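You operate a simulated robot arm through the tools that you are given. There is no shell and no other tool. Be economical: measure what you need, move in short steps, check, and stop when the job is done.

Carry out the task below with a simulated two-armed robot. There is one attempt and no reset: what you move stays moved.

TASK
Open the lab bench door, put the green cloth on the upper shelf in the lab bench cupboard, then shut the door. Then put the clear cup from the top of the fitting bench in the basin of the steel sink. Do these in the order given.

Only the result counts: the job must be done as asked and must still hold three seconds after the hand-in. Knocking over, shifting, dropping, spilling or breaking anything else fails it. Flat cloth is picked up by pressing the open fingertips on it (5 to 10 N) and closing them slowly along it; thin cloth reads only 2 to 8 mm in the jaws.

THE ROBOT
Two 6-joint arms with two-finger grippers on one trunk, on a base that drives. Base frame: it is fixed to the floor where the robot stands at the start and does not move with it; the origin is under the middle of the robot, x ahead of it, y to its left, z up. Readings come in m, rad, newtons and seconds.
The left shoulder is at the start at [0.062, 0.137, 0.7], the right one opposite. With the tool pointing down near the work surface each hand reaches from about 0.16 to 0.6 m from the robot's upright axis, wherever it stands, measured 20 degrees to its own side. Places, roughly: basin of the steel sink (24x24 cm) [-0.52, -3.44, 0.68]; clear cup [0, -2.75, 1]; green cloth [-0.75, -3.5, 0.25]; lab bench door [0.7, -0.2, 0.5]; upper shelf in the lab bench cupboard [0.9, 0, 0.5]. Payload 2.45 kg a hand.
The TCP of each hand is the grasp point between the finger pads, 0.026 m short of the fingertips. In the tool frame z runs along the fingers and y along their closing line. The gripper opens to 0.096 m. The gripper's body begins 0.069 m behind the TCP.
Orientation is told as [roll, pitch, yaw] about the base's x, y, z axes, in that order, counted from this pose: with the fingers straight down and closing along the base's y, the tool's x points along the base's -x, its y along +y and its z along -z.

THE INTERFACE
- The arms move only by the tool step_arm. It takes "left_rows", "right_rows" or both (then of equal length, played together; a hand with none holds still); each is a list that holds one entry, the list of rows, each a list of 7 numbers: the turn, a rotation vector about the base's x, y, z in rad, then the shift along the base's x, y, z in m, then the closure in counts, from 0 (fully open) to 255 (shut). In form: [[[rx, ry, rz, tx, ty, tz, gripper], ...]]. A call has 1 to 8 rows; each row is the pose to reach, as a shift and turn from the pose commanded when the call began. Each row takes 0.2 s and may step no farther than 0.05 m and 0.15 rad from the row before; otherwise, or with a gripper value out of range, the whole call is refused. A pose out of reach is approached as far as the arm can. The call stops where the force on the tool passes 40 N (or 10 N more than at its start, if that is more) or the arm is blocked; 0.2 s more then pass. The fingers move at their own pace and stop on an object; they squeeze with about 39 N. The grip force told is the motor's: it shows also when the fingers shut on nothing. Time passes only in rows, and 0.2 s behind the last, so rows that repeat a pose let the fingers close. The reply holds the time, the measured pose of the TCP, the force on the tool along the base axes, the opening and the grip force, in the units named above and with some noise, with the torque about the TCP (base axes, N m) and any sound that the robot's microphone picked up, and new pictures: "show" is both (left out), scene, wrist or none (wrist: the cameras of the hands that moved).
- Cameras (640 x 400 px; columns grow to the right, rows downward): "scene" is now at [0.1196, -0.0487, 1.298]; the picture's right is [-0.59, -0.80, 0.00], its down [-0.65, 0.48, -0.59] and it looks along [0.47, -0.35, -0.81] (base axes); focal length 269 px, centre (320, 200). "left" rides on the left gripper at [0.082, -0.003, -0.098] in its tool frame; the picture's right is [0.04, 1.00, 0.00], its down [-0.73, 0.03, -0.68] and it looks along [-0.68, 0.03, 0.73] (tool axes); focal length 256 px, centre (320, 200). "right" rides on the right gripper at [0.082, 0.003, -0.098] in its tool frame; the picture's right is [-0.04, 1.00, 0.00], its down [-0.73, -0.03, -0.68] and it looks along [-0.68, -0.03, 0.73] (tool axes); focal length 256 px, centre (320, 200).
- raise_lower(by): slides the trunk up (or, below 0, down) by that many m; the arms and the scene camera ride with it, the base frame stays. It gives what a move gives, with no picture.
- base_move(legs): drives the robot by 1 to 6 legs, each [ahead, turn to the left] in m and rad, along the robot's own axes; the way and the turn of a leg run together, so that a leg with both is an arc; at most 1.5 m and 3.142 rad a leg. The arms and the cameras ride along, it lands a little off, and it stops where it bumps. It gives what a move gives, and a new picture of the scene camera.
- aim_head(pan, tilt): turns the head with the scene camera to pan (to the left, within 1.501 rad either way) and tilt (down, from -0.506 to 1.204), counted from straight ahead of the robot. It gives what a move gives, and a new picture of the scene camera.
- point_at(camera, pixels): for up to 12 pixels [column, row] of the newest picture of that camera ("zoom" is the newest enlarged one), the place [x, y, z] in the base frame of the surface seen there, good to about 0.002 m. It takes no simulated time.
- enlarge(camera, box): a new picture of the part [left, top, right, bottom] of that camera's present view, enlarged. It takes no simulated time.
- job_done(): hands the job in; it is judged then, once.

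Work in short steps. Measure before you move; look again where a grasp or a placing could have gone wrong, and mend it. You have 110 turns and 260 pictures in all, those below and enlarged ones among them. Open the grippers and draw the arms clear of the work before you hand the job in, unless the task says otherwise; then end with one line.

The tools are called after "Emit:" as name(argument=value, ...) on one line, values as JSON. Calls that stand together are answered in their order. step_arm: Moves the arms, as the interface text tells. Its arguments: {"type":"object","properties":{"left_rows":{"type":"array","items":{"type":"array","items":{"type":"array","items":{"type":"number"}}}},"right_rows":{"type":"array","items":{"type":"array","items":{"type":"array","items":{"type":"number"}}}},"show":{"type":"string","enum":["both","scene","wrist","none"]}},"required":[]} The other tools are called the same way: raise_lower (by) slides the trunk up or down; base_move (legs) drives the base; aim_head (pan, tilt) turns the head that bears the scene camera; point_at (camera, pixels) gives the place of the surface under pixels of a picture; enlarge (camera, box) takes an enlarged picture of a part of a camera's view; job_done () hands the job in.

At the start:

```text
t: 0.0
left_ee_pos: [0.4359, -0.0661, 0.8744]
left_tcp_rot: [0.0, -0.001, 0.001]
left_contact_force: [0.2, -0.3, -0.6]
left_ft_torque: [-0.02, 0.0, 0.0]
left_finger_gap: 0.0961
left_grip_force: 0.1
right_ee_pos: [0.3959, -0.267, 0.8608]
right_tcp_rot: [-0.001, 0.0, 0.078]
right_contact_force: [-0.2, 0.1, 0.1]
right_ft_torque: [0.0, 0.0, -0.04]
right_finger_gap: 0.096
right_grip_force: 0.1
trunk travel left (down, up): [-0.325, 0.265]
robot x, y, heading: [0.0052, -0.0083, 0.001]
head pan, tilt: [-0.635, 0.939]
```

scene: 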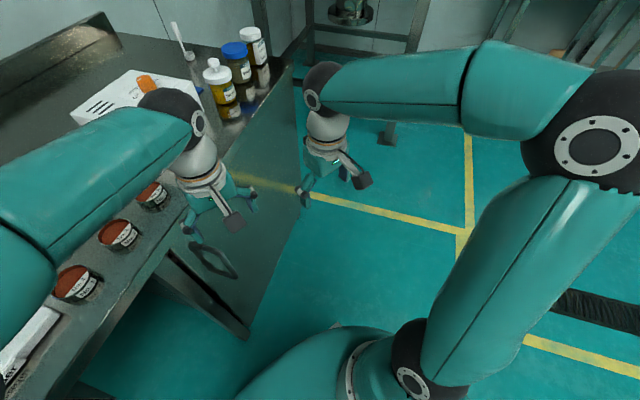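
right: 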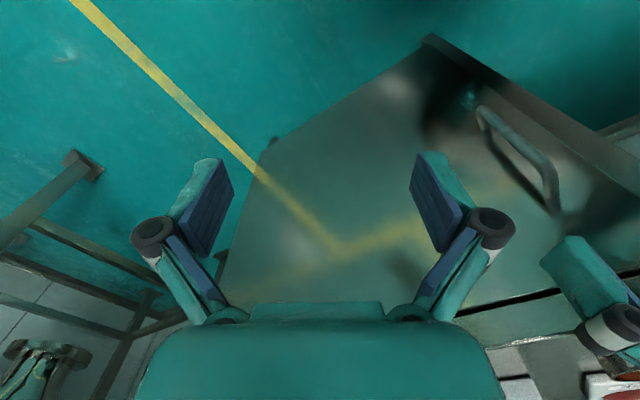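
left: 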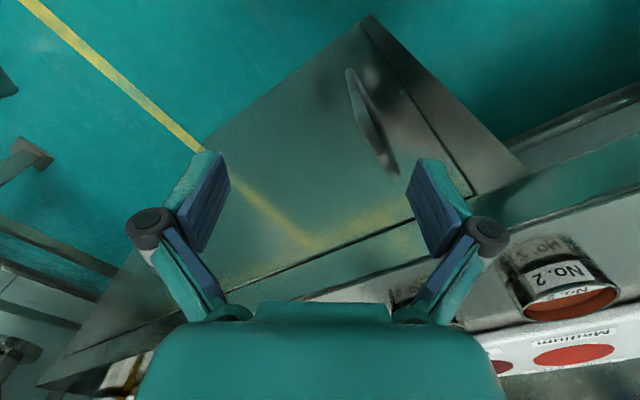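

The scene shows the door panel with a handle near (215,260). I measure the door, handle and bench corners.

Emit:
point_at(camera="scene", pixels=[[190, 243], [235, 275], [212, 248], [285, 90], [246, 335], [170, 255], [260, 200], [230, 180], [130, 270], [60, 330], [295, 200], [270, 270]])

Emit:
point_at(camera="left", pixels=[[350, 75], [392, 170], [370, 120], [366, 20], [470, 195], [520, 165], [300, 200], [210, 140], [100, 330], [45, 380], [440, 200], [410, 120]])

Emit:
aim_head(pan=0, tilt=0.7)

```text
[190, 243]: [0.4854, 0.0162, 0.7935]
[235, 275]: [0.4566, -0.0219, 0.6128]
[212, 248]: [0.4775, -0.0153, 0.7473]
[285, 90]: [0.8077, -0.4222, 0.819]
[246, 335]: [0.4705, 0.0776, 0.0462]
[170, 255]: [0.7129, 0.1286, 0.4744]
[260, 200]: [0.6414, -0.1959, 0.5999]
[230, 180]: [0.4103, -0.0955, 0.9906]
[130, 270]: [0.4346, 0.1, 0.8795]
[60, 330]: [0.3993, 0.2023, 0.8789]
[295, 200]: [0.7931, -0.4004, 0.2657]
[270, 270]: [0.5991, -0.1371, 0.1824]
```

```text
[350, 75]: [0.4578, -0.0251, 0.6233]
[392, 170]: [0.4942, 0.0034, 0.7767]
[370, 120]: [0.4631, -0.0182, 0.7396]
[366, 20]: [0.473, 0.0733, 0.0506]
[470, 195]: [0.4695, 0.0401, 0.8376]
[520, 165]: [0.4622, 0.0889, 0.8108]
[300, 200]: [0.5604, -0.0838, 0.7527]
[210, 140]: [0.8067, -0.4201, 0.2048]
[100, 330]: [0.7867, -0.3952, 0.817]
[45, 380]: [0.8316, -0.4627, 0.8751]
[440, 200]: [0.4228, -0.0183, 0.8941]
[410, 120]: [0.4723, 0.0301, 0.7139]
```

```text
t: 1.0
left_ee_pos: [0.436, -0.0663, 0.8752]
left_tcp_rot: [0.001, 0.001, 0.0]
left_contact_force: [0.6, -0.1, 0.2]
left_ft_torque: [0.02, -0.01, 0.02]
left_finger_gap: 0.0962
left_grip_force: 0.1
right_ee_pos: [0.3967, -0.2673, 0.861]
right_tcp_rot: [-0.001, 0.0, 0.077]
right_contact_force: [0.3, -0.4, 0.2]
right_ft_torque: [0.01, -0.01, -0.01]
right_finger_gap: 0.0962
right_grip_force: 0.1
trunk travel left (down, up): [-0.325, 0.265]
robot x, y, heading: [0.0015, -0.0086, 0.001]
head pan, tilt: [0.0, 0.7]
```

scene: 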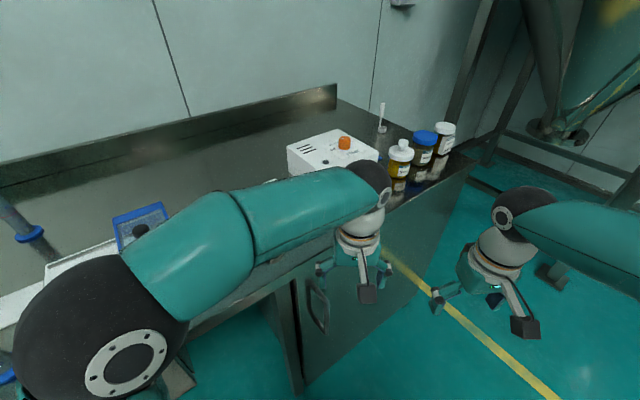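

The handle is a vertical bar about z 0.62–0.79 on the left of the door (pixel ~(318,308)), hinge on the right. I look closer at it with the head turned down.

Emit:
enlarge(camera="left", box=[300, 0, 520, 220])

Emit:
enlarge(camera="scene", box=[240, 150, 480, 400])

Emit:
point_at(camera="scene", pixels=[[318, 292], [325, 330], [313, 310], [316, 310], [330, 310], [465, 165], [330, 240], [300, 280], [410, 390], [440, 250], [215, 330], [230, 290]])

```text
1.82 times, centred on (410, 110) of left
```

zoom: 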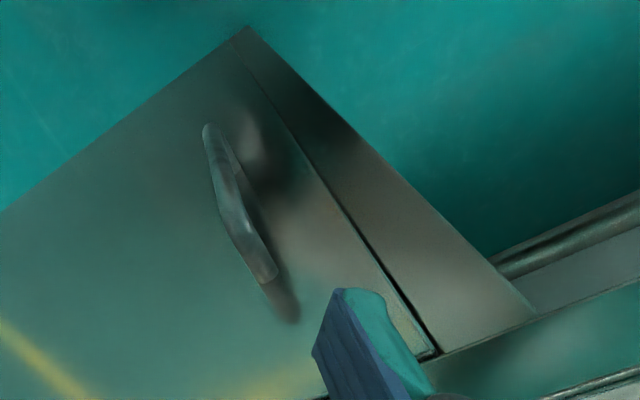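

```text
1.60 times, centred on (360, 275) of scene
```

zoom: 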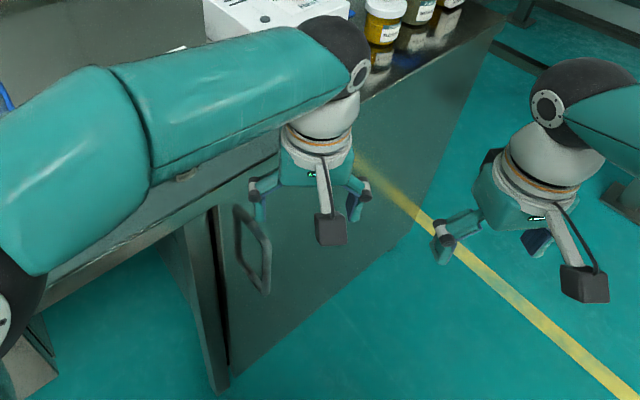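

```text
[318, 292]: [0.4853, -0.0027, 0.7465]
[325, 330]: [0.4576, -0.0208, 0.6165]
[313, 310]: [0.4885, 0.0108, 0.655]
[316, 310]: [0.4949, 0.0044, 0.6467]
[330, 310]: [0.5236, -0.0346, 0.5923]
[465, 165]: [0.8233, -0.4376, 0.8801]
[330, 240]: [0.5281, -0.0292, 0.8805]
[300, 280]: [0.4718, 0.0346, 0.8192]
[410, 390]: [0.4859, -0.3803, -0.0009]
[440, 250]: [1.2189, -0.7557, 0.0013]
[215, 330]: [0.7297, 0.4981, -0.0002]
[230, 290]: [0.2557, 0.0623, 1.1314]
```

The bar is at about (0.463,-0.017), z 0.62–0.78, door normal outward about (-0.805,-0.593), hinge near (0.81,-0.42). I tilt the left hand toward the handle in front of it and draw the right hand away from the door's swing.

Emit:
step_arm(left_rows=[[[0.0397, -0.1207, 0.0726, -0.005, 0, -0.01, 0], [0.0794, -0.2414, 0.1453, -0.01, 0, -0.02, 0], [0.119, -0.3621, 0.2179, -0.016, 0, -0.03, 0], [0.1587, -0.4828, 0.2906, -0.022, 0, -0.045, 0], [0.1984, -0.6036, 0.3632, -0.028, 0, -0.06, 0], [0.2381, -0.7243, 0.4358, -0.034, 0, -0.075, 0], [0.2778, -0.845, 0.5085, -0.04, 0, -0.09, 0], [0.3175, -0.9657, 0.5811, -0.04, 0, -0.1, 0]]], right_rows=[[[0, 0, 0, -0.02, -0.02, 0.015, 0], [0, 0, 0, -0.04, -0.04, 0.03, 0], [0, 0, 0, -0.06, -0.06, 0.045, 0], [0, 0, 0, -0.08, -0.08, 0.06, 0], [0, 0, 0, -0.1, -0.1, 0.07, 0], [0, 0, 0, -0.12, -0.12, 0.08, 0], [0, 0, 0, -0.14, -0.14, 0.09, 0], [0, 0, 0, -0.15, -0.15, 0.1, 0]]])

```text
t: 2.5
left_ee_pos: [0.4422, -0.0033, 0.8312]
left_tcp_rot: [-0.075, -0.735, 0.735]
left_contact_force: [0.1, 0.5, -0.2]
left_ft_torque: [0.0, 0.04, 0.0]
left_finger_gap: 0.096
left_grip_force: 0.1
right_ee_pos: [0.2708, -0.3914, 0.9435]
right_tcp_rot: [-0.001, 0.002, 0.075]
right_contact_force: [0.4, 0.1, 0.0]
right_ft_torque: [-0.01, 0.03, 0.02]
right_finger_gap: 0.0963
right_grip_force: 0.0
trunk travel left (down, up): [-0.325, 0.265]
robot x, y, heading: [-0.0011, -0.0062, 0.003]
head pan, tilt: [0.0, 0.7]
stopped in row 7 (left hand): the arm was blocked; the commanded pose is now the measured one
```

scene: 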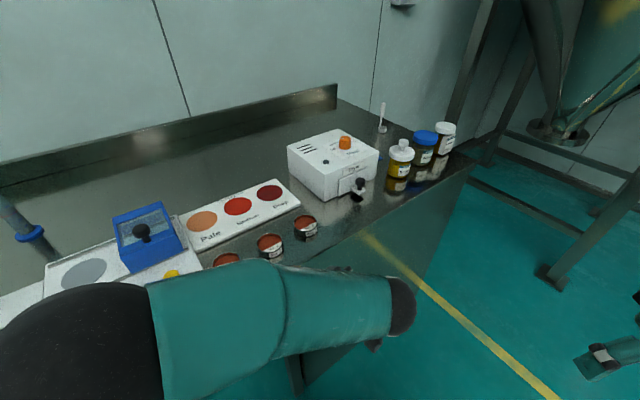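
right: 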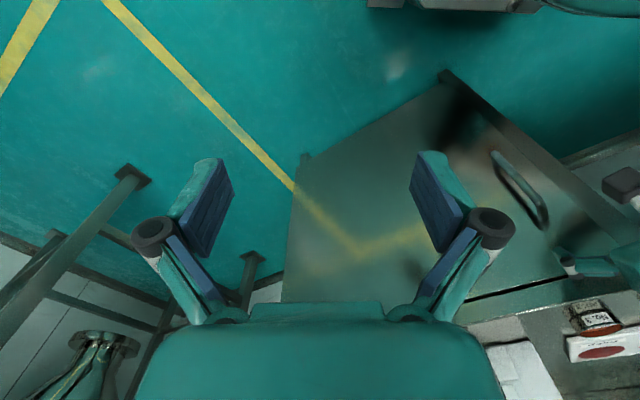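
left: 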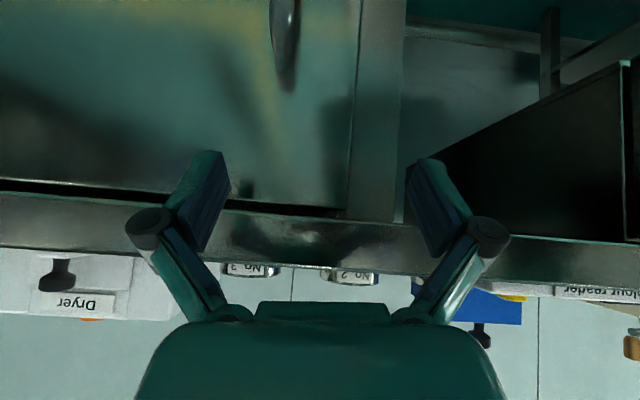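

The left arm was blocked by its own folding (no contact force): the stance is too close. I drive back 0.18 m.

Emit:
base_move(legs=[[-0.18, 0.0]])

Emit:
aim_head(pan=-1.3, tilt=0.5)

Emit:
aim_head(pan=-0.1, tilt=0.75)

```text
t: 4.0
left_ee_pos: [0.2604, -0.0041, 0.8326]
left_tcp_rot: [-0.075, -0.737, 0.733]
left_contact_force: [-0.1, -0.2, -0.5]
left_ft_torque: [0.01, 0.0, -0.02]
left_finger_gap: 0.096
left_grip_force: 0.0
right_ee_pos: [0.0886, -0.3923, 0.9443]
right_tcp_rot: [0.002, -0.002, 0.074]
right_contact_force: [-0.8, 0.3, -0.7]
right_ft_torque: [-0.02, -0.04, 0.0]
right_finger_gap: 0.0962
right_grip_force: 0.1
trunk travel left (down, up): [-0.325, 0.265]
robot x, y, heading: [-0.1793, -0.0051, -0.0]
head pan, tilt: [0.0, 0.7]
```

scene: 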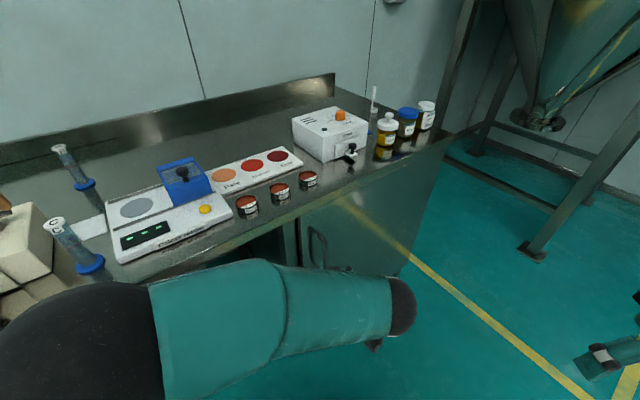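

```text
t: 5.5
left_ee_pos: [0.2613, -0.0035, 0.8335]
left_tcp_rot: [-0.072, -0.735, 0.734]
left_contact_force: [0.7, 0.0, 0.6]
left_ft_torque: [0.02, -0.02, 0.01]
left_finger_gap: 0.0962
left_grip_force: 0.1
right_ee_pos: [0.0887, -0.3921, 0.9447]
right_tcp_rot: [0.0, -0.001, 0.075]
right_contact_force: [0.0, -0.4, 0.7]
right_ft_torque: [0.01, 0.0, 0.0]
right_finger_gap: 0.0961
right_grip_force: 0.1
trunk travel left (down, up): [-0.325, 0.265]
robot x, y, heading: [-0.1782, -0.0079, -0.005]
head pan, tilt: [-1.3, 0.499]
```

scene: 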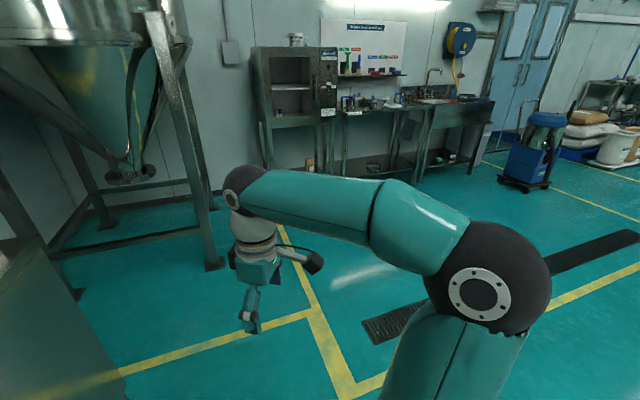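

```text
t: 6.9
left_ee_pos: [0.2622, -0.0043, 0.8338]
left_tcp_rot: [-0.075, -0.734, 0.733]
left_contact_force: [-1.0, -0.3, 0.2]
left_ft_torque: [0.03, 0.0, 0.0]
left_finger_gap: 0.0961
left_grip_force: 0.1
right_ee_pos: [0.0891, -0.3922, 0.945]
right_tcp_rot: [0.0, -0.003, 0.075]
right_contact_force: [0.2, -0.9, 0.3]
right_ft_torque: [-0.01, 0.01, 0.02]
right_finger_gap: 0.0959
right_grip_force: 0.0
trunk travel left (down, up): [-0.325, 0.265]
robot x, y, heading: [-0.1797, -0.0046, -0.0]
head pan, tilt: [-0.099, 0.75]
```

scene: 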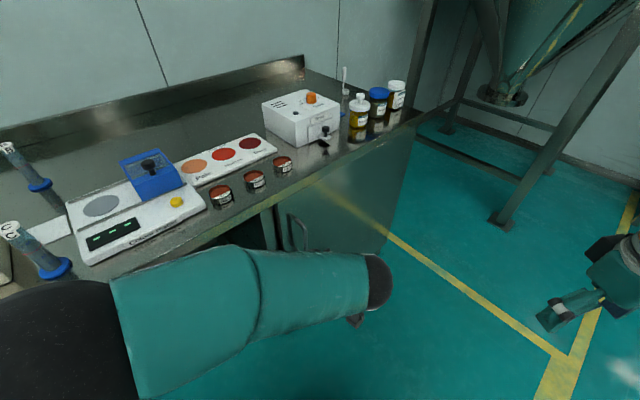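

Now the handle is visible at (300,232) and there's room. I bring the left hand to a pre-grasp 10 cm in front of the bar with tool tilt ~1.1.

Emit:
step_arm(left_rows=[[[0.067, -0.062, -0.012, 0.0, -0.02, -0.02, 0], [0.134, -0.124, -0.025, 0.03, -0.04, -0.04, 0], [0.2, -0.186, -0.037, 0.065, -0.055, -0.06, 0], [0.267, -0.248, -0.05, 0.1, -0.066, -0.075, 0], [0.267, -0.248, -0.05, 0.129, -0.066, -0.079, 0], [0.267, -0.248, -0.05, 0.129, -0.066, -0.079, 0]]])

```text
t: 7.5
left_ee_pos: [0.3032, -0.0111, 0.8832]
left_tcp_rot: [-0.363, -0.847, 1.011]
left_contact_force: [1.0, -0.3, -0.1]
left_ft_torque: [0.02, -0.01, 0.0]
left_finger_gap: 0.0959
left_grip_force: 0.1
right_ee_pos: [0.0896, -0.3919, 0.9466]
right_tcp_rot: [0.001, 0.001, 0.076]
right_contact_force: [-0.4, 0.0, 0.5]
right_ft_torque: [0.02, 0.0, 0.03]
right_finger_gap: 0.0961
right_grip_force: 0.2
trunk travel left (down, up): [-0.325, 0.265]
robot x, y, heading: [-0.184, -0.007, -0.003]
head pan, tilt: [-0.099, 0.75]
stopped in row 3 (left hand): the arm was blocked; the commanded pose is now the measured one
```

scene: 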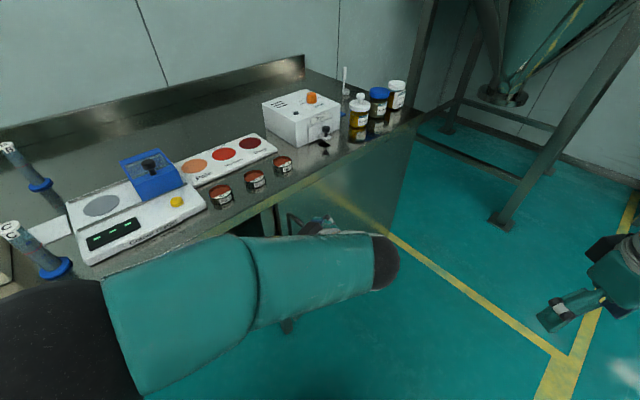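
left: 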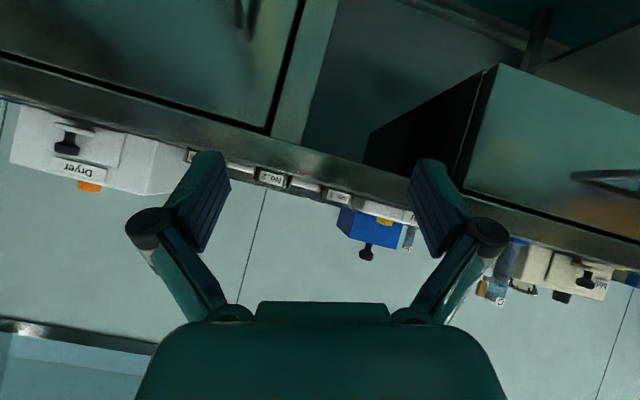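

The hand shows a roll about its own axis that lags (roll −0.36), likely a wrist limit in this posture. I test lowering the trunk, then turning about the tool axis.

Emit:
raise_lower(by=-0.25)

Emit:
step_arm(left_rows=[[[0.1, 0.06, -0.09, -0.03, -0.03, 0.03, 0], [0.2, 0.12, -0.18, -0.05, -0.05, 0.06, 0]]], show="wrist")

```text
t: 10.1
left_ee_pos: [0.3029, -0.0104, 0.6348]
left_tcp_rot: [-0.367, -0.847, 1.013]
left_contact_force: [0.2, 0.6, 0.5]
left_ft_torque: [0.01, -0.01, -0.01]
left_finger_gap: 0.096
left_grip_force: 0.0
right_ee_pos: [0.0892, -0.3912, 0.6941]
right_tcp_rot: [0.001, 0.0, 0.075]
right_contact_force: [-0.6, 0.3, 0.0]
right_ft_torque: [0.03, 0.0, -0.01]
right_finger_gap: 0.0962
right_grip_force: 0.0
trunk travel left (down, up): [-0.075, 0.515]
robot x, y, heading: [-0.1795, -0.0072, -0.002]
head pan, tilt: [-0.099, 0.75]
```

```text
refused: row 1 steps farther than a row can; nothing moved
```

The step was slightly too long; I repeat with smaller shifts.

Emit:
step_arm(left_rows=[[[0.08, 0.05, -0.07, -0.02, -0.02, 0.03, 0], [0.16, 0.1, -0.14, -0.04, -0.04, 0.06, 0], [0.22, 0.14, -0.2, -0.04, -0.06, 0.09, 0]]], show="scene")

```text
t: 10.8
left_ee_pos: [0.2994, 0.0053, 0.696]
left_tcp_rot: [0.004, -0.853, 0.71]
left_contact_force: [0.3, 0.3, 0.2]
left_ft_torque: [0.02, -0.01, -0.03]
left_finger_gap: 0.0961
left_grip_force: 0.1
right_ee_pos: [0.0889, -0.3923, 0.6971]
right_tcp_rot: [0.002, 0.0, 0.076]
right_contact_force: [0.2, -0.3, -0.6]
right_ft_torque: [0.03, 0.01, 0.0]
right_finger_gap: 0.096
right_grip_force: 0.0
trunk travel left (down, up): [-0.075, 0.515]
robot x, y, heading: [-0.1807, -0.0053, 0.001]
head pan, tilt: [-0.099, 0.75]
stopped in row 3 (left hand): the arm was blocked; the commanded pose is now the measured one
```

scene: 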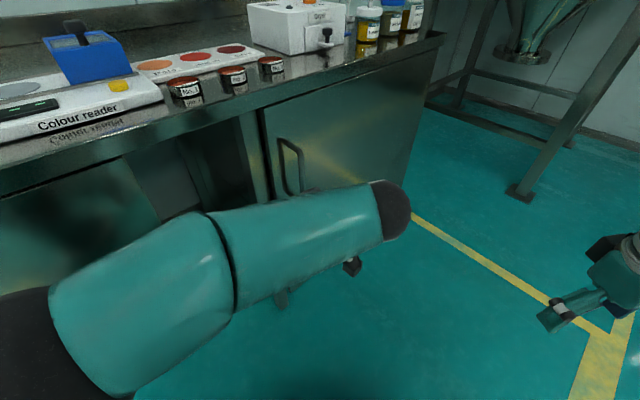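

The arm can't get far right while pointing left; better to face the door squarely with the left shoulder in line with the handle. I drive to about (0.04,-0.47), heading 0.635.

Emit:
base_move(legs=[[0, -1.133], [0.51, 0], [0, 1.768]])

Emit:
aim_head(pan=0.1, tilt=0.6)

```text
t: 14.2
left_ee_pos: [0.0903, -0.4189, 0.7129]
left_tcp_rot: [-0.067, -0.835, -0.254]
left_contact_force: [0.3, 0.7, 0.1]
left_ft_torque: [-0.02, -0.02, 0.02]
left_finger_gap: 0.096
left_grip_force: 0.0
right_ee_pos: [-0.3912, -0.4253, 0.6955]
right_tcp_rot: [-0.002, 0.001, -1.002]
right_contact_force: [0.6, 0.4, -0.9]
right_ft_torque: [0.0, 0.02, 0.01]
right_finger_gap: 0.0958
right_grip_force: 0.0
trunk travel left (down, up): [-0.075, 0.515]
robot x, y, heading: [-0.1504, 0.0106, -1.074]
head pan, tilt: [-0.099, 0.75]
stopped in leg 1: the robot was blocked; the commanded pose is now the measured one
```

scene: 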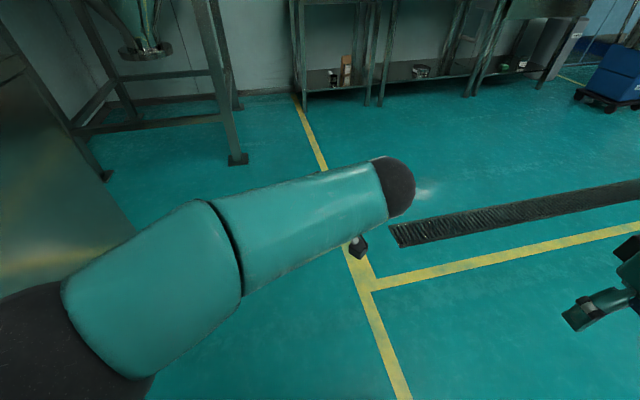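

```text
t: 14.9
left_ee_pos: [0.0896, -0.4183, 0.7127]
left_tcp_rot: [-0.068, -0.834, -0.254]
left_contact_force: [0.2, 0.1, -0.2]
left_ft_torque: [-0.01, 0.01, 0.0]
left_finger_gap: 0.0959
left_grip_force: 0.0
right_ee_pos: [-0.3923, -0.4257, 0.6966]
right_tcp_rot: [-0.001, -0.001, -1.003]
right_contact_force: [1.1, -0.5, 0.0]
right_ft_torque: [0.03, -0.05, 0.01]
right_finger_gap: 0.096
right_grip_force: 0.1
trunk travel left (down, up): [-0.075, 0.515]
robot x, y, heading: [-0.1521, 0.0057, -1.074]
head pan, tilt: [0.099, 0.6]
```

scene: 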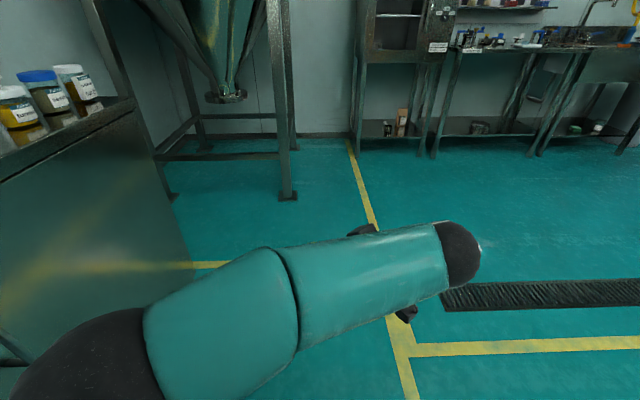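

The turn stopped at heading −1.07, the left elbow likely touching the bench side. I drive forward away from it first, then turn.

Emit:
base_move(legs=[[0.3, 0], [0, -0.5], [0.2, 0], [0, 2.209]])

```text
t: 23.7
left_ee_pos: [0.4818, -0.4787, 0.7139]
left_tcp_rot: [-0.067, -0.832, 0.752]
left_contact_force: [-0.2, 0.6, 0.6]
left_ft_torque: [-0.05, 0.01, -0.04]
left_finger_gap: 0.0959
left_grip_force: 0.0
right_ee_pos: [0.2295, -0.8889, 0.6975]
right_tcp_rot: [0.0, -0.002, 0.0]
right_contact_force: [0.0, -0.6, 0.4]
right_ft_torque: [-0.02, 0.06, -0.01]
right_finger_gap: 0.0961
right_grip_force: 0.1
trunk travel left (down, up): [-0.075, 0.515]
robot x, y, heading: [-0.0108, -0.4874, -0.054]
head pan, tilt: [0.099, 0.6]
stopped in leg 4: the robot was blocked; the commanded pose is now the measured one
```

scene: 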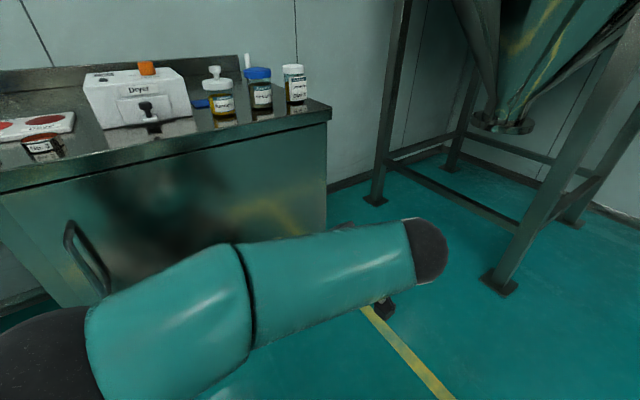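

The turn stopped again. I measure where the elbow and the handle are to see what touched.

Emit:
point_at(camera="scene", pixels=[[40, 350], [90, 310], [10, 330], [240, 260], [420, 240], [100, 280], [70, 240], [150, 290], [60, 390]])

Emit:
aim_head(pan=1.3, tilt=0.9)

Emit:
aim_head(pan=-1.3, tilt=0.9)

```text
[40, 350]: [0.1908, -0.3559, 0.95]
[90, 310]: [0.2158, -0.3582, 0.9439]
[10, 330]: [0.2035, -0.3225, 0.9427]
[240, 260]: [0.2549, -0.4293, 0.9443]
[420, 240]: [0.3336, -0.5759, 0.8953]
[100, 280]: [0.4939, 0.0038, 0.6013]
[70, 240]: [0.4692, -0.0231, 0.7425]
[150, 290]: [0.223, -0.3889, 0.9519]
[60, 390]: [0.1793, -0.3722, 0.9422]
```

```text
t: 25.1
left_ee_pos: [0.4807, -0.48, 0.7146]
left_tcp_rot: [-0.07, -0.836, 0.75]
left_contact_force: [0.0, 0.0, 0.9]
left_ft_torque: [0.02, -0.03, -0.01]
left_finger_gap: 0.0959
left_grip_force: 0.0
right_ee_pos: [0.2288, -0.89, 0.6971]
right_tcp_rot: [0.001, -0.001, 0.003]
right_contact_force: [0.8, 0.3, -0.2]
right_ft_torque: [0.0, -0.01, -0.01]
right_finger_gap: 0.0959
right_grip_force: 0.1
trunk travel left (down, up): [-0.075, 0.515]
robot x, y, heading: [-0.0099, -0.4874, -0.059]
head pan, tilt: [1.3, 0.901]
```

scene: 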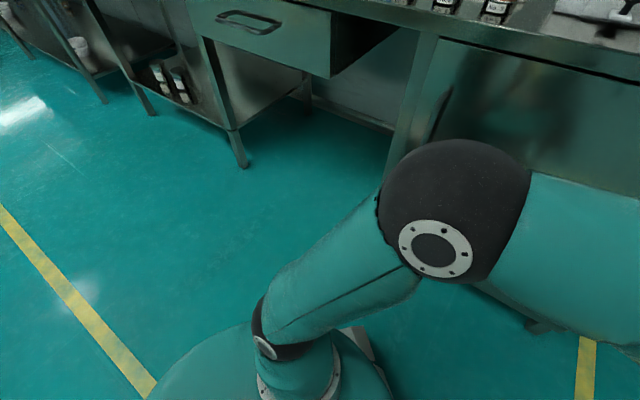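

```text
t: 27.4
left_ee_pos: [0.4814, -0.4784, 0.7141]
left_tcp_rot: [-0.069, -0.834, 0.749]
left_contact_force: [0.1, 0.3, -0.2]
left_ft_torque: [0.05, 0.0, -0.02]
left_finger_gap: 0.096
left_grip_force: 0.1
right_ee_pos: [0.2289, -0.8909, 0.6975]
right_tcp_rot: [-0.002, -0.002, 0.001]
right_contact_force: [-0.7, -0.3, -0.5]
right_ft_torque: [0.0, -0.03, -0.02]
right_finger_gap: 0.096
right_grip_force: 0.1
trunk travel left (down, up): [-0.075, 0.515]
robot x, y, heading: [-0.012, -0.4873, -0.054]
head pan, tilt: [-1.3, 0.901]
```

scene: 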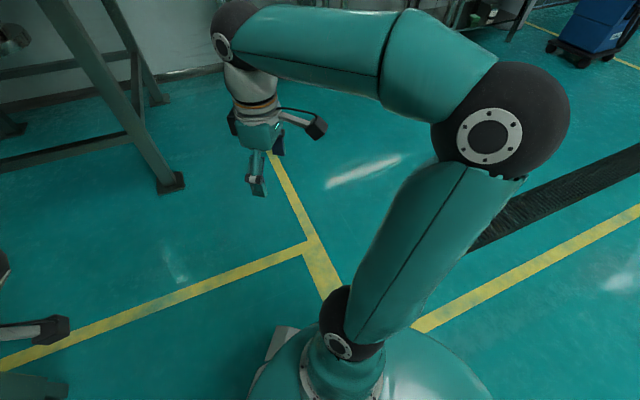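

Nothing is visibly touching. I try continuing the turn in smaller pieces.

Emit:
base_move(legs=[[0, 0.35], [0, 0.339]])

```text
t: 30.2
left_ee_pos: [0.365, -0.1674, 0.7148]
left_tcp_rot: [-0.067, -0.835, 1.437]
left_contact_force: [-0.1, -0.3, -0.6]
left_ft_torque: [0.01, 0.01, 0.03]
left_finger_gap: 0.0961
left_grip_force: 0.0
right_ee_pos: [0.4298, -0.6455, 0.6969]
right_tcp_rot: [-0.003, -0.002, 0.685]
right_contact_force: [0.4, 0.3, 0.3]
right_ft_torque: [0.0, 0.01, 0.01]
right_finger_gap: 0.096
right_grip_force: 0.0
trunk travel left (down, up): [-0.075, 0.515]
robot x, y, heading: [-0.002, -0.5036, 0.626]
head pan, tilt: [-1.3, 0.901]
```

scene: 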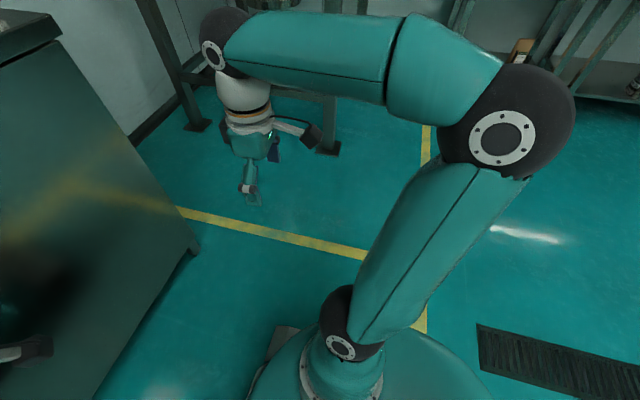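

Turned now; robot at heading 0.626 with the left shoulder in line with the handle. I yaw the left hand back to the door normal while shifting in front of the bar.

Emit:
step_arm(left_rows=[[[0, 0, -0.134, 0, 0.01, 0, 0], [0, 0, -0.268, -0.01, 0.02, 0, 0], [0, 0, -0.402, -0.01, 0.035, 0, 0], [0, 0, -0.536, -0.01, 0.05, 0, 0], [0, 0, -0.67, 0, 0.065, 0, 0], [0, 0, -0.8, 0.0, 0.084, 0, 0]]], show="wrist")

Emit:
aim_head(pan=0.4, tilt=0.6)

```text
t: 31.6
left_ee_pos: [0.3639, -0.0844, 0.7141]
left_tcp_rot: [-0.071, -0.833, 0.636]
left_contact_force: [0.6, 0.2, 0.4]
left_ft_torque: [0.02, 0.03, 0.01]
left_finger_gap: 0.0962
left_grip_force: 0.1
right_ee_pos: [0.4292, -0.6461, 0.6976]
right_tcp_rot: [-0.003, -0.001, 0.687]
right_contact_force: [1.0, 0.6, 0.3]
right_ft_torque: [0.0, 0.05, 0.0]
right_finger_gap: 0.096
right_grip_force: 0.0
trunk travel left (down, up): [-0.075, 0.515]
robot x, y, heading: [-0.0032, -0.5043, 0.625]
head pan, tilt: [-1.3, 0.901]
```

left: 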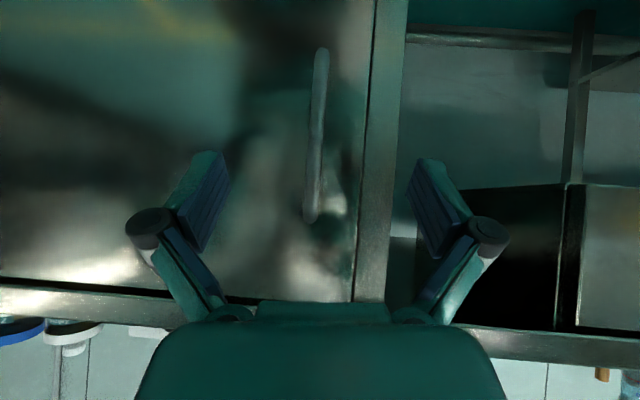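

```text
t: 33.3
left_ee_pos: [0.3635, -0.0837, 0.7145]
left_tcp_rot: [-0.07, -0.833, 0.638]
left_contact_force: [0.2, 0.6, -0.8]
left_ft_torque: [0.01, -0.02, -0.01]
left_finger_gap: 0.0961
left_grip_force: 0.1
right_ee_pos: [0.4292, -0.646, 0.6981]
right_tcp_rot: [-0.002, -0.003, 0.687]
right_contact_force: [0.5, 0.4, -0.8]
right_ft_torque: [-0.01, 0.01, 0.01]
right_finger_gap: 0.0959
right_grip_force: 0.0
trunk travel left (down, up): [-0.075, 0.515]
robot x, y, heading: [0.001, -0.5018, 0.626]
head pan, tilt: [0.4, 0.6]
```

scene: 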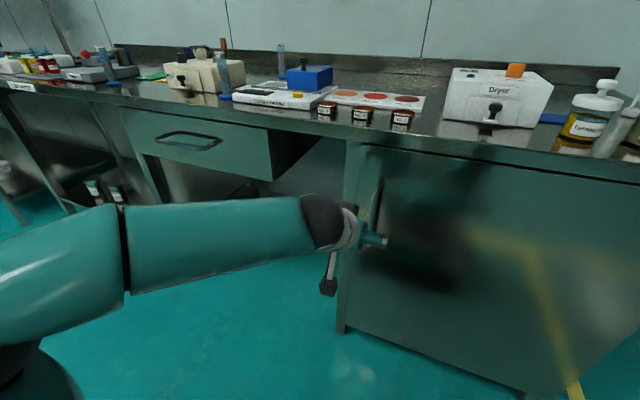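

The bar sits centred between the fingers at column ~315. I measure it precisely.

Emit:
point_at(camera="left", pixels=[[321, 60], [318, 100], [315, 140], [313, 180], [311, 210], [300, 150], [340, 150]])

```text
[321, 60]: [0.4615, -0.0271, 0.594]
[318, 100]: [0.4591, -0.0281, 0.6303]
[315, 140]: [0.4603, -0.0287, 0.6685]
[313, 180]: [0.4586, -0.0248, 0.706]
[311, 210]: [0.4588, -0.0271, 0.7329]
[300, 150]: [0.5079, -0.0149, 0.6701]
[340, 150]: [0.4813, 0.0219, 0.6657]
```

Bar at (0.459–0.47,-0.025), z 0.59–0.74. I advance the TCP onto the bar at z 0.68 and then close.

Emit:
step_arm(left_rows=[[[0, 0, 0, 0.034, 0.021, -0.012, 0], [0, 0, 0, 0.068, 0.041, -0.024, 0], [0, 0, 0, 0.1, 0.06, -0.035, 0], [0, 0, 0, 0.1, 0.06, -0.035, 150], [0, 0, 0, 0.1, 0.06, -0.035, 255], [0, 0, 0, 0.1, 0.06, -0.035, 255], [0, 0, 0, 0.1, 0.06, -0.035, 255]]], show="both")

```text
t: 34.9
left_ee_pos: [0.4646, -0.0227, 0.6799]
left_tcp_rot: [-0.064, -0.832, 0.633]
left_contact_force: [-3.8, 3.9, 0.8]
left_ft_torque: [1.07, 0.74, 0.05]
left_finger_gap: 0.0138
left_grip_force: 40.3
right_ee_pos: [0.4286, -0.6449, 0.6989]
right_tcp_rot: [-0.001, -0.002, 0.686]
right_contact_force: [-0.7, 0.1, 0.2]
right_ft_torque: [0.03, 0.02, 0.03]
right_finger_gap: 0.0962
right_grip_force: 0.1
trunk travel left (down, up): [-0.075, 0.515]
robot x, y, heading: [0.0007, -0.5083, 0.626]
head pan, tilt: [0.4, 0.6]
```

scene: 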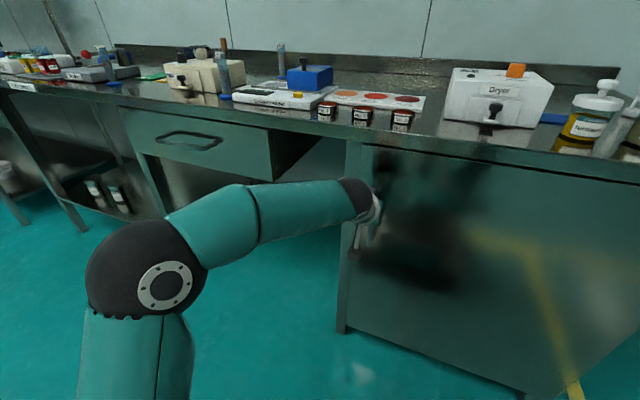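
left: 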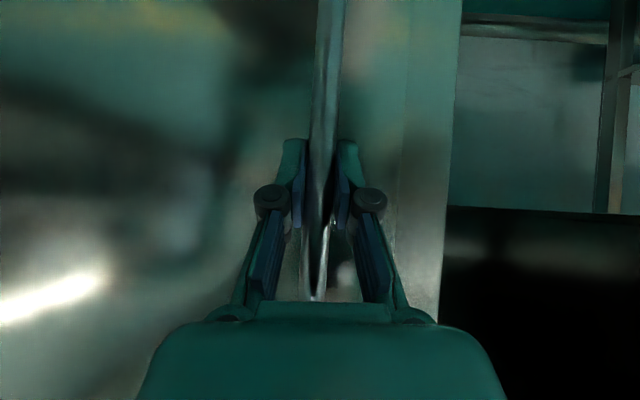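

Bar gripped (gap 13.8 mm, 40 N). I pull along the arc about the hinge near (0.814,-0.416), first ~15 degrees.

Emit:
step_arm(left_rows=[[[0, 0, 0.045, -0.0173, -0.0161, 0, 255], [0, 0, 0.09, -0.034, -0.033, 0, 255], [0, 0, 0.18, -0.0647, -0.0688, 0, 255], [0, 0, 0.27, -0.0922, -0.1073, 0, 255]]], show="scene")

```text
t: 35.9
left_ee_pos: [0.3688, -0.1279, 0.6804]
left_tcp_rot: [-0.062, -0.833, 0.907]
left_contact_force: [-19.0, 14.9, 2.9]
left_ft_torque: [0.4, 1.6, -0.04]
left_finger_gap: 0.0136
left_grip_force: 40.3
right_ee_pos: [0.4294, -0.6466, 0.6988]
right_tcp_rot: [-0.003, -0.002, 0.686]
right_contact_force: [0.6, 0.3, -0.5]
right_ft_torque: [-0.01, 0.02, 0.05]
right_finger_gap: 0.096
right_grip_force: 0.1
trunk travel left (down, up): [-0.075, 0.515]
robot x, y, heading: [-0.0011, -0.5019, 0.628]
head pan, tilt: [0.4, 0.6]
```

scene: 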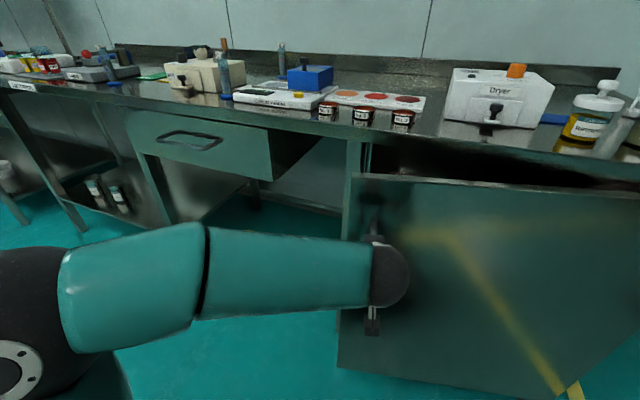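

The door is open ~15°. Radial force shows the true arc lies slightly further out; I continue with a correction.

Emit:
step_arm(left_rows=[[[0, 0, 0.09, -0.032, -0.037, 0, 255], [0, 0, 0.18, -0.055, -0.079, 0, 255], [0, 0, 0.25, -0.071, -0.115, 0, 255]]], show="scene")

```text
t: 36.7
left_ee_pos: [0.3106, -0.2331, 0.6796]
left_tcp_rot: [-0.094, -0.825, 1.17]
left_contact_force: [16.9, -7.7, -6.3]
left_ft_torque: [1.27, 0.79, -0.09]
left_finger_gap: 0.0145
left_grip_force: 40.8
right_ee_pos: [0.4314, -0.6454, 0.6977]
right_tcp_rot: [0.0, 0.0, 0.686]
right_contact_force: [0.6, -0.6, -0.1]
right_ft_torque: [0.01, 0.02, -0.01]
right_finger_gap: 0.0961
right_grip_force: 0.0
trunk travel left (down, up): [-0.075, 0.515]
robot x, y, heading: [-0.0015, -0.5012, 0.626]
head pan, tilt: [0.4, 0.6]
stopped in row 3 (left hand): the force on the tool passed its limit at 59 N (the readings are from after the stop); the commanded pose is now the measured one
```

scene: 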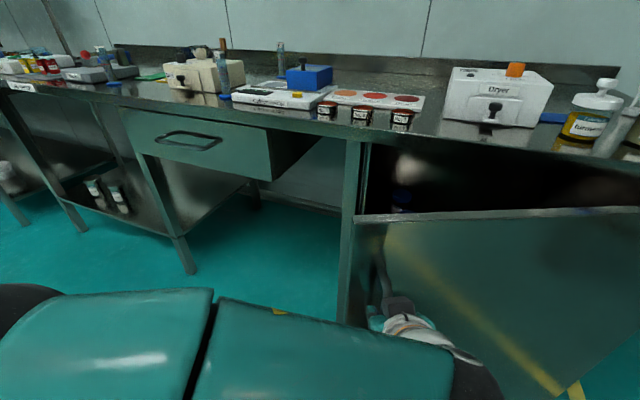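

Door open ~0.5 rad; the hand reached the limit for this posture. I release the bar and back the base off a little.

Emit:
step_arm(left_rows=[[[0, 0, 0, 0, 0, 0, 120], [0, 0, 0, 0, 0, 0, 0], [0, 0, 0, 0, 0, 0, 0], [0, 0, 0, 0, 0, 0, 0]]], show="wrist")

Emit:
base_move(legs=[[-0.13, 0]])

```text
t: 37.7
left_ee_pos: [0.3077, -0.2324, 0.6809]
left_tcp_rot: [-0.098, -0.823, 1.176]
left_contact_force: [0.7, 1.0, 0.7]
left_ft_torque: [-0.03, 0.0, 0.02]
left_finger_gap: 0.0959
left_grip_force: 0.0
right_ee_pos: [0.4297, -0.6458, 0.6987]
right_tcp_rot: [-0.001, -0.001, 0.686]
right_contact_force: [-0.5, -0.5, 0.1]
right_ft_torque: [0.0, -0.01, 0.01]
right_finger_gap: 0.0959
right_grip_force: 0.0
trunk travel left (down, up): [-0.075, 0.515]
robot x, y, heading: [0.0008, -0.5028, 0.626]
head pan, tilt: [0.4, 0.6]
```

left: 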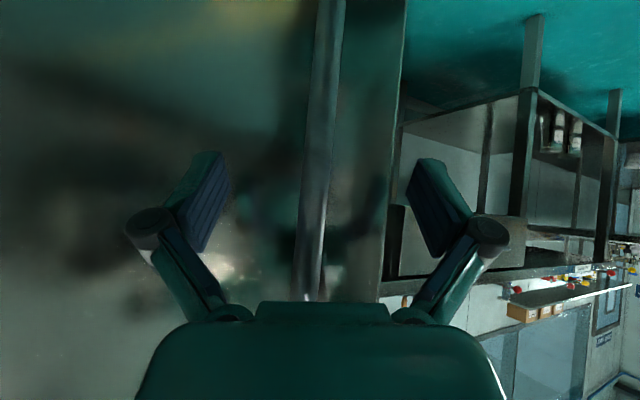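

```text
t: 39.0
left_ee_pos: [0.2019, -0.309, 0.6803]
left_tcp_rot: [-0.098, -0.824, 1.176]
left_contact_force: [-0.5, -0.6, 0.1]
left_ft_torque: [0.02, -0.02, -0.03]
left_finger_gap: 0.0962
left_grip_force: 0.0
right_ee_pos: [0.3228, -0.7218, 0.6978]
right_tcp_rot: [-0.002, -0.003, 0.687]
right_contact_force: [0.2, 0.0, -0.1]
right_ft_torque: [-0.03, 0.02, 0.01]
right_finger_gap: 0.0959
right_grip_force: 0.0
trunk travel left (down, up): [-0.075, 0.515]
robot x, y, heading: [-0.1073, -0.5799, 0.63]
head pan, tilt: [0.4, 0.6]
```

scene: 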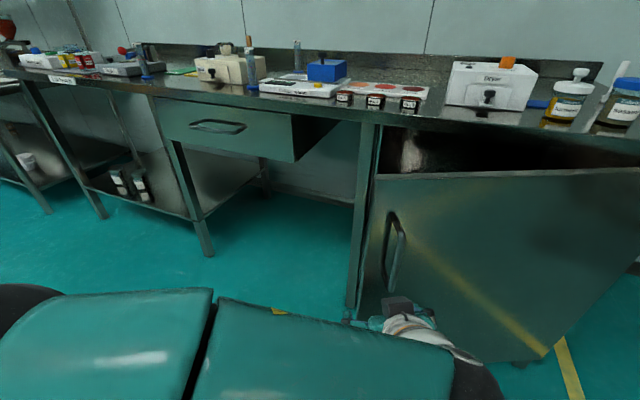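

The hand is free of the handle. I measure the door's free edge (pixels (377,180), (365,290)).

Emit:
point_at(camera="scene", pixels=[[379, 180], [382, 176], [372, 250], [395, 245], [450, 250], [600, 175], [410, 155], [500, 150], [380, 140], [600, 250]])

Emit:
enlarge(camera="scene", box=[320, 90, 560, 350])

```text
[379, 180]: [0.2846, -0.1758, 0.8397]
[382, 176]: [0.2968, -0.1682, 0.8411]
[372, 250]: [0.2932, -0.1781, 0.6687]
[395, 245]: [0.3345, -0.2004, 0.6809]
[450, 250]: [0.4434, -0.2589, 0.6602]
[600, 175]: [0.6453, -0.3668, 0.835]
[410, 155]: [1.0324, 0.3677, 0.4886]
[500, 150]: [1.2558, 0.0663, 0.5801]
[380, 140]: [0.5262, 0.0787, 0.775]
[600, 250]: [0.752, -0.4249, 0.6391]
```

```text
1.54 times, centred on (440, 220) of scene
```

zoom: 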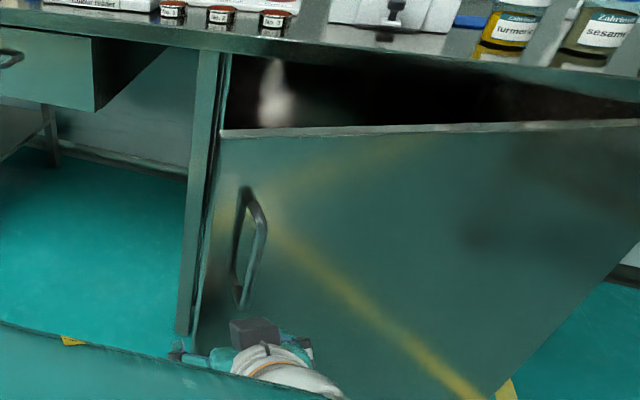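

Door edge is at (0.285,-0.176), opened ~26°. I swing the left hand left around the edge (gripper closed), then go forward past it to push the door from inside.

Emit:
step_arm(left_rows=[[[0, 0, -0.11, -0.019, 0.039, 0, 120], [0, 0, -0.22, -0.037, 0.078, 0, 255], [0, 0, -0.33, -0.056, 0.118, 0, 255], [0, 0, -0.44, -0.074, 0.157, 0, 255], [0, 0, -0.546, -0.093, 0.196, 0, 255], [0, 0, -0.546, -0.054, 0.213, 0, 255], [0, 0, -0.546, -0.014, 0.23, 0, 255]]], show="scene")

```text
t: 40.6
left_ee_pos: [0.188, -0.0782, 0.6828]
left_tcp_rot: [-0.098, -0.827, 0.63]
left_contact_force: [0.1, 0.3, 0.7]
left_ft_torque: [0.01, 0.0, -0.01]
left_finger_gap: 0.0
left_grip_force: 28.3
right_ee_pos: [0.3217, -0.7232, 0.6991]
right_tcp_rot: [-0.001, -0.002, 0.687]
right_contact_force: [-0.1, -0.6, 1.0]
right_ft_torque: [-0.03, -0.01, -0.02]
right_finger_gap: 0.0958
right_grip_force: 0.0
trunk travel left (down, up): [-0.075, 0.515]
robot x, y, heading: [-0.1089, -0.5809, 0.622]
head pan, tilt: [0.4, 0.6]
```

scene: 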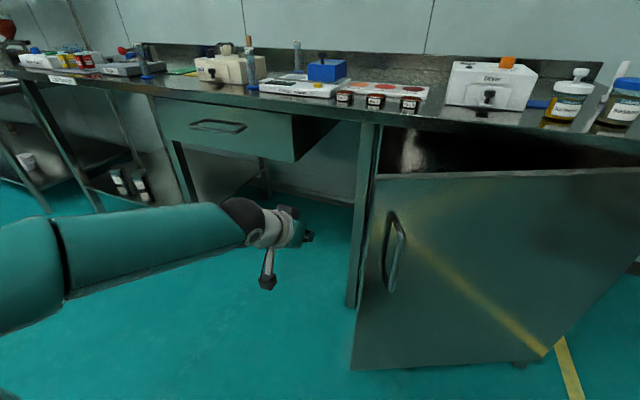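

The hand is now left of the door edge (pixel ~(305,237)). I go forward past the edge and then sweep in −y to push the door.

Emit:
step_arm(left_rows=[[[0, 0, 0, 0.043, 0.02, 0, 255], [0, 0, 0, 0.087, 0.04, 0, 255], [0, 0, 0, 0.13, 0.05, 0, 255], [0, 0, 0, 0.145, 0.01, 0, 255], [0, 0, 0, 0.145, -0.035, 0, 255], [0, 0, -0.1, 0.145, -0.08, 0, 255], [0, 0, -0.2, 0.145, -0.125, 0, 255], [0, 0, -0.3, 0.145, -0.17, 0, 255]]], show="scene")

```text
t: 41.8
left_ee_pos: [0.3285, -0.1017, 0.6798]
left_tcp_rot: [-0.078, -0.816, 0.626]
left_contact_force: [0.6, -0.3, 0.4]
left_ft_torque: [0.01, -0.02, 0.02]
left_finger_gap: 0.0002
left_grip_force: 28.2
right_ee_pos: [0.3233, -0.7227, 0.6991]
right_tcp_rot: [0.0, -0.001, 0.684]
right_contact_force: [0.9, 0.1, 0.5]
right_ft_torque: [-0.03, 0.06, -0.01]
right_finger_gap: 0.0957
right_grip_force: 0.1
trunk travel left (down, up): [-0.075, 0.515]
robot x, y, heading: [-0.1057, -0.5774, 0.625]
head pan, tilt: [0.4, 0.6]
stopped in row 6 (left hand): the force on the tool passed its limit at 59 N (the readings are from after the stop); the commanded pose is now the measured one
```

scene: 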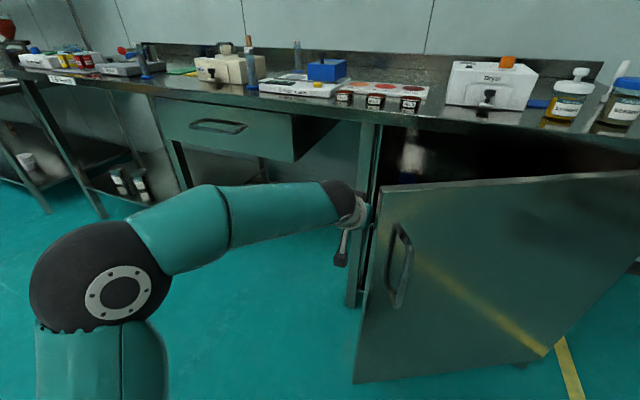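

The impact nudged the door further. I push on with smaller, slower steps.

Emit:
step_arm(left_rows=[[[0, 0, 0, 0, -0.015, 0, 255], [0, 0, 0, 0, -0.035, 0, 255], [0, 0, -0.05, 0.0, -0.055, 0, 255], [0, 0, -0.1, 0.0, -0.075, 0, 255], [0, 0, -0.15, 0.0, -0.095, 0, 255], [0, 0, -0.2, 0.0, -0.115, 0, 255], [0, 0, -0.25, 0.0, -0.135, 0, 255], [0, 0, -0.3, 0.0, -0.155, 0, 255]]], show="scene")

```text
t: 43.6
left_ee_pos: [0.3277, -0.2566, 0.6795]
left_tcp_rot: [-0.079, -0.818, 0.327]
left_contact_force: [0.3, -0.2, -0.1]
left_ft_torque: [0.01, -0.02, -0.01]
left_finger_gap: 0.0
left_grip_force: 28.5
right_ee_pos: [0.3238, -0.7222, 0.6994]
right_tcp_rot: [-0.001, -0.002, 0.686]
right_contact_force: [0.1, 0.4, 0.4]
right_ft_torque: [-0.02, 0.01, 0.02]
right_finger_gap: 0.0961
right_grip_force: 0.0
trunk travel left (down, up): [-0.075, 0.515]
robot x, y, heading: [-0.1066, -0.5816, 0.626]
head pan, tilt: [0.4, 0.6]
```

scene: 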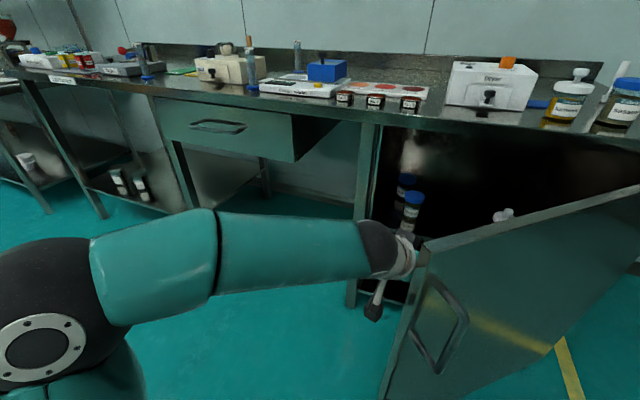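

The door swings well; bottles stand on the upper shelf at (405,200). I continue pushing in −y.

Emit:
step_arm(left_rows=[[[0, 0, -0.05, 0, -0.02, 0, 255], [0, 0, -0.1, 0, -0.04, 0, 255], [0, 0, -0.15, 0.0, -0.06, 0, 255], [0, 0, -0.2, 0.0, -0.08, 0, 255], [0, 0, -0.25, 0.0, -0.1, 0, 255], [0, 0, -0.3, 0.005, -0.12, 0, 255], [0, 0, -0.35, 0.01, -0.14, 0, 255], [0, 0, -0.4, 0.015, -0.16, 0, 255]]], show="scene")

```text
t: 45.4
left_ee_pos: [0.3431, -0.4171, 0.6808]
left_tcp_rot: [-0.079, -0.818, -0.074]
left_contact_force: [0.2, -0.3, 0.7]
left_ft_torque: [0.02, -0.02, -0.04]
left_finger_gap: 0.0
left_grip_force: 28.3
right_ee_pos: [0.3238, -0.7222, 0.6989]
right_tcp_rot: [-0.002, -0.003, 0.686]
right_contact_force: [-0.3, 0.9, -1.0]
right_ft_torque: [-0.03, 0.02, 0.01]
right_finger_gap: 0.0959
right_grip_force: 0.0
trunk travel left (down, up): [-0.075, 0.515]
robot x, y, heading: [-0.1031, -0.5787, 0.627]
head pan, tilt: [0.4, 0.6]
```

scene: 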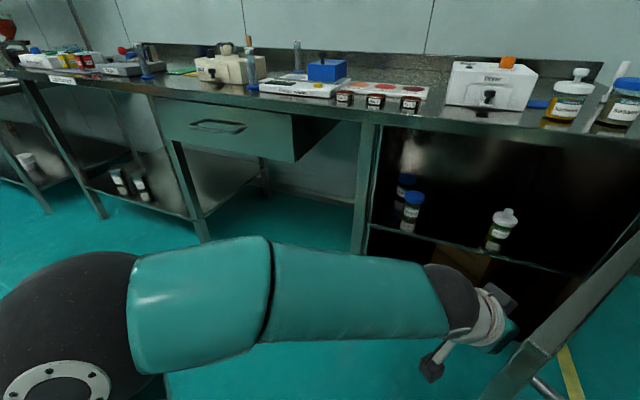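

The cupboard is open wide: shelf with bottles at (407,210) and (500,228). I turn the base right so the left hand pushes the door further toward 90°.

Emit:
base_move(legs=[[0, -0.3], [0, -0.25]])

```text
t: 47.8
left_ee_pos: [0.3607, -0.6759, 0.6814]
left_tcp_rot: [-0.078, -0.816, -0.625]
left_contact_force: [0.5, 0.0, -0.6]
left_ft_torque: [0.01, -0.02, 0.01]
left_finger_gap: 0.0002
left_grip_force: 28.2
right_ee_pos: [0.1831, -0.9273, 0.6999]
right_tcp_rot: [-0.002, -0.002, 0.138]
right_contact_force: [-0.3, 0.2, 0.5]
right_ft_torque: [0.0, 0.01, 0.02]
right_finger_gap: 0.096
right_grip_force: 0.1
trunk travel left (down, up): [-0.075, 0.515]
robot x, y, heading: [-0.1085, -0.5699, 0.074]
head pan, tilt: [0.4, 0.6]
```

scene: 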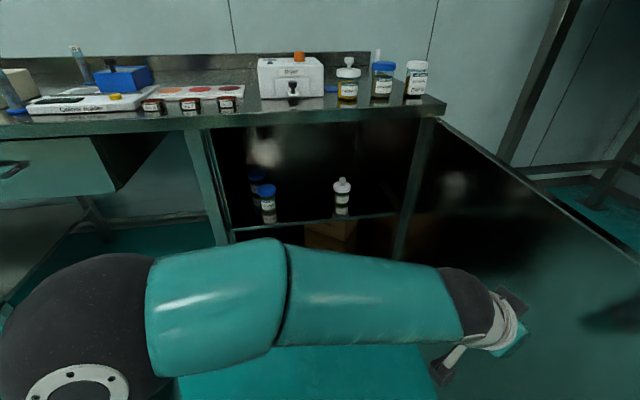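

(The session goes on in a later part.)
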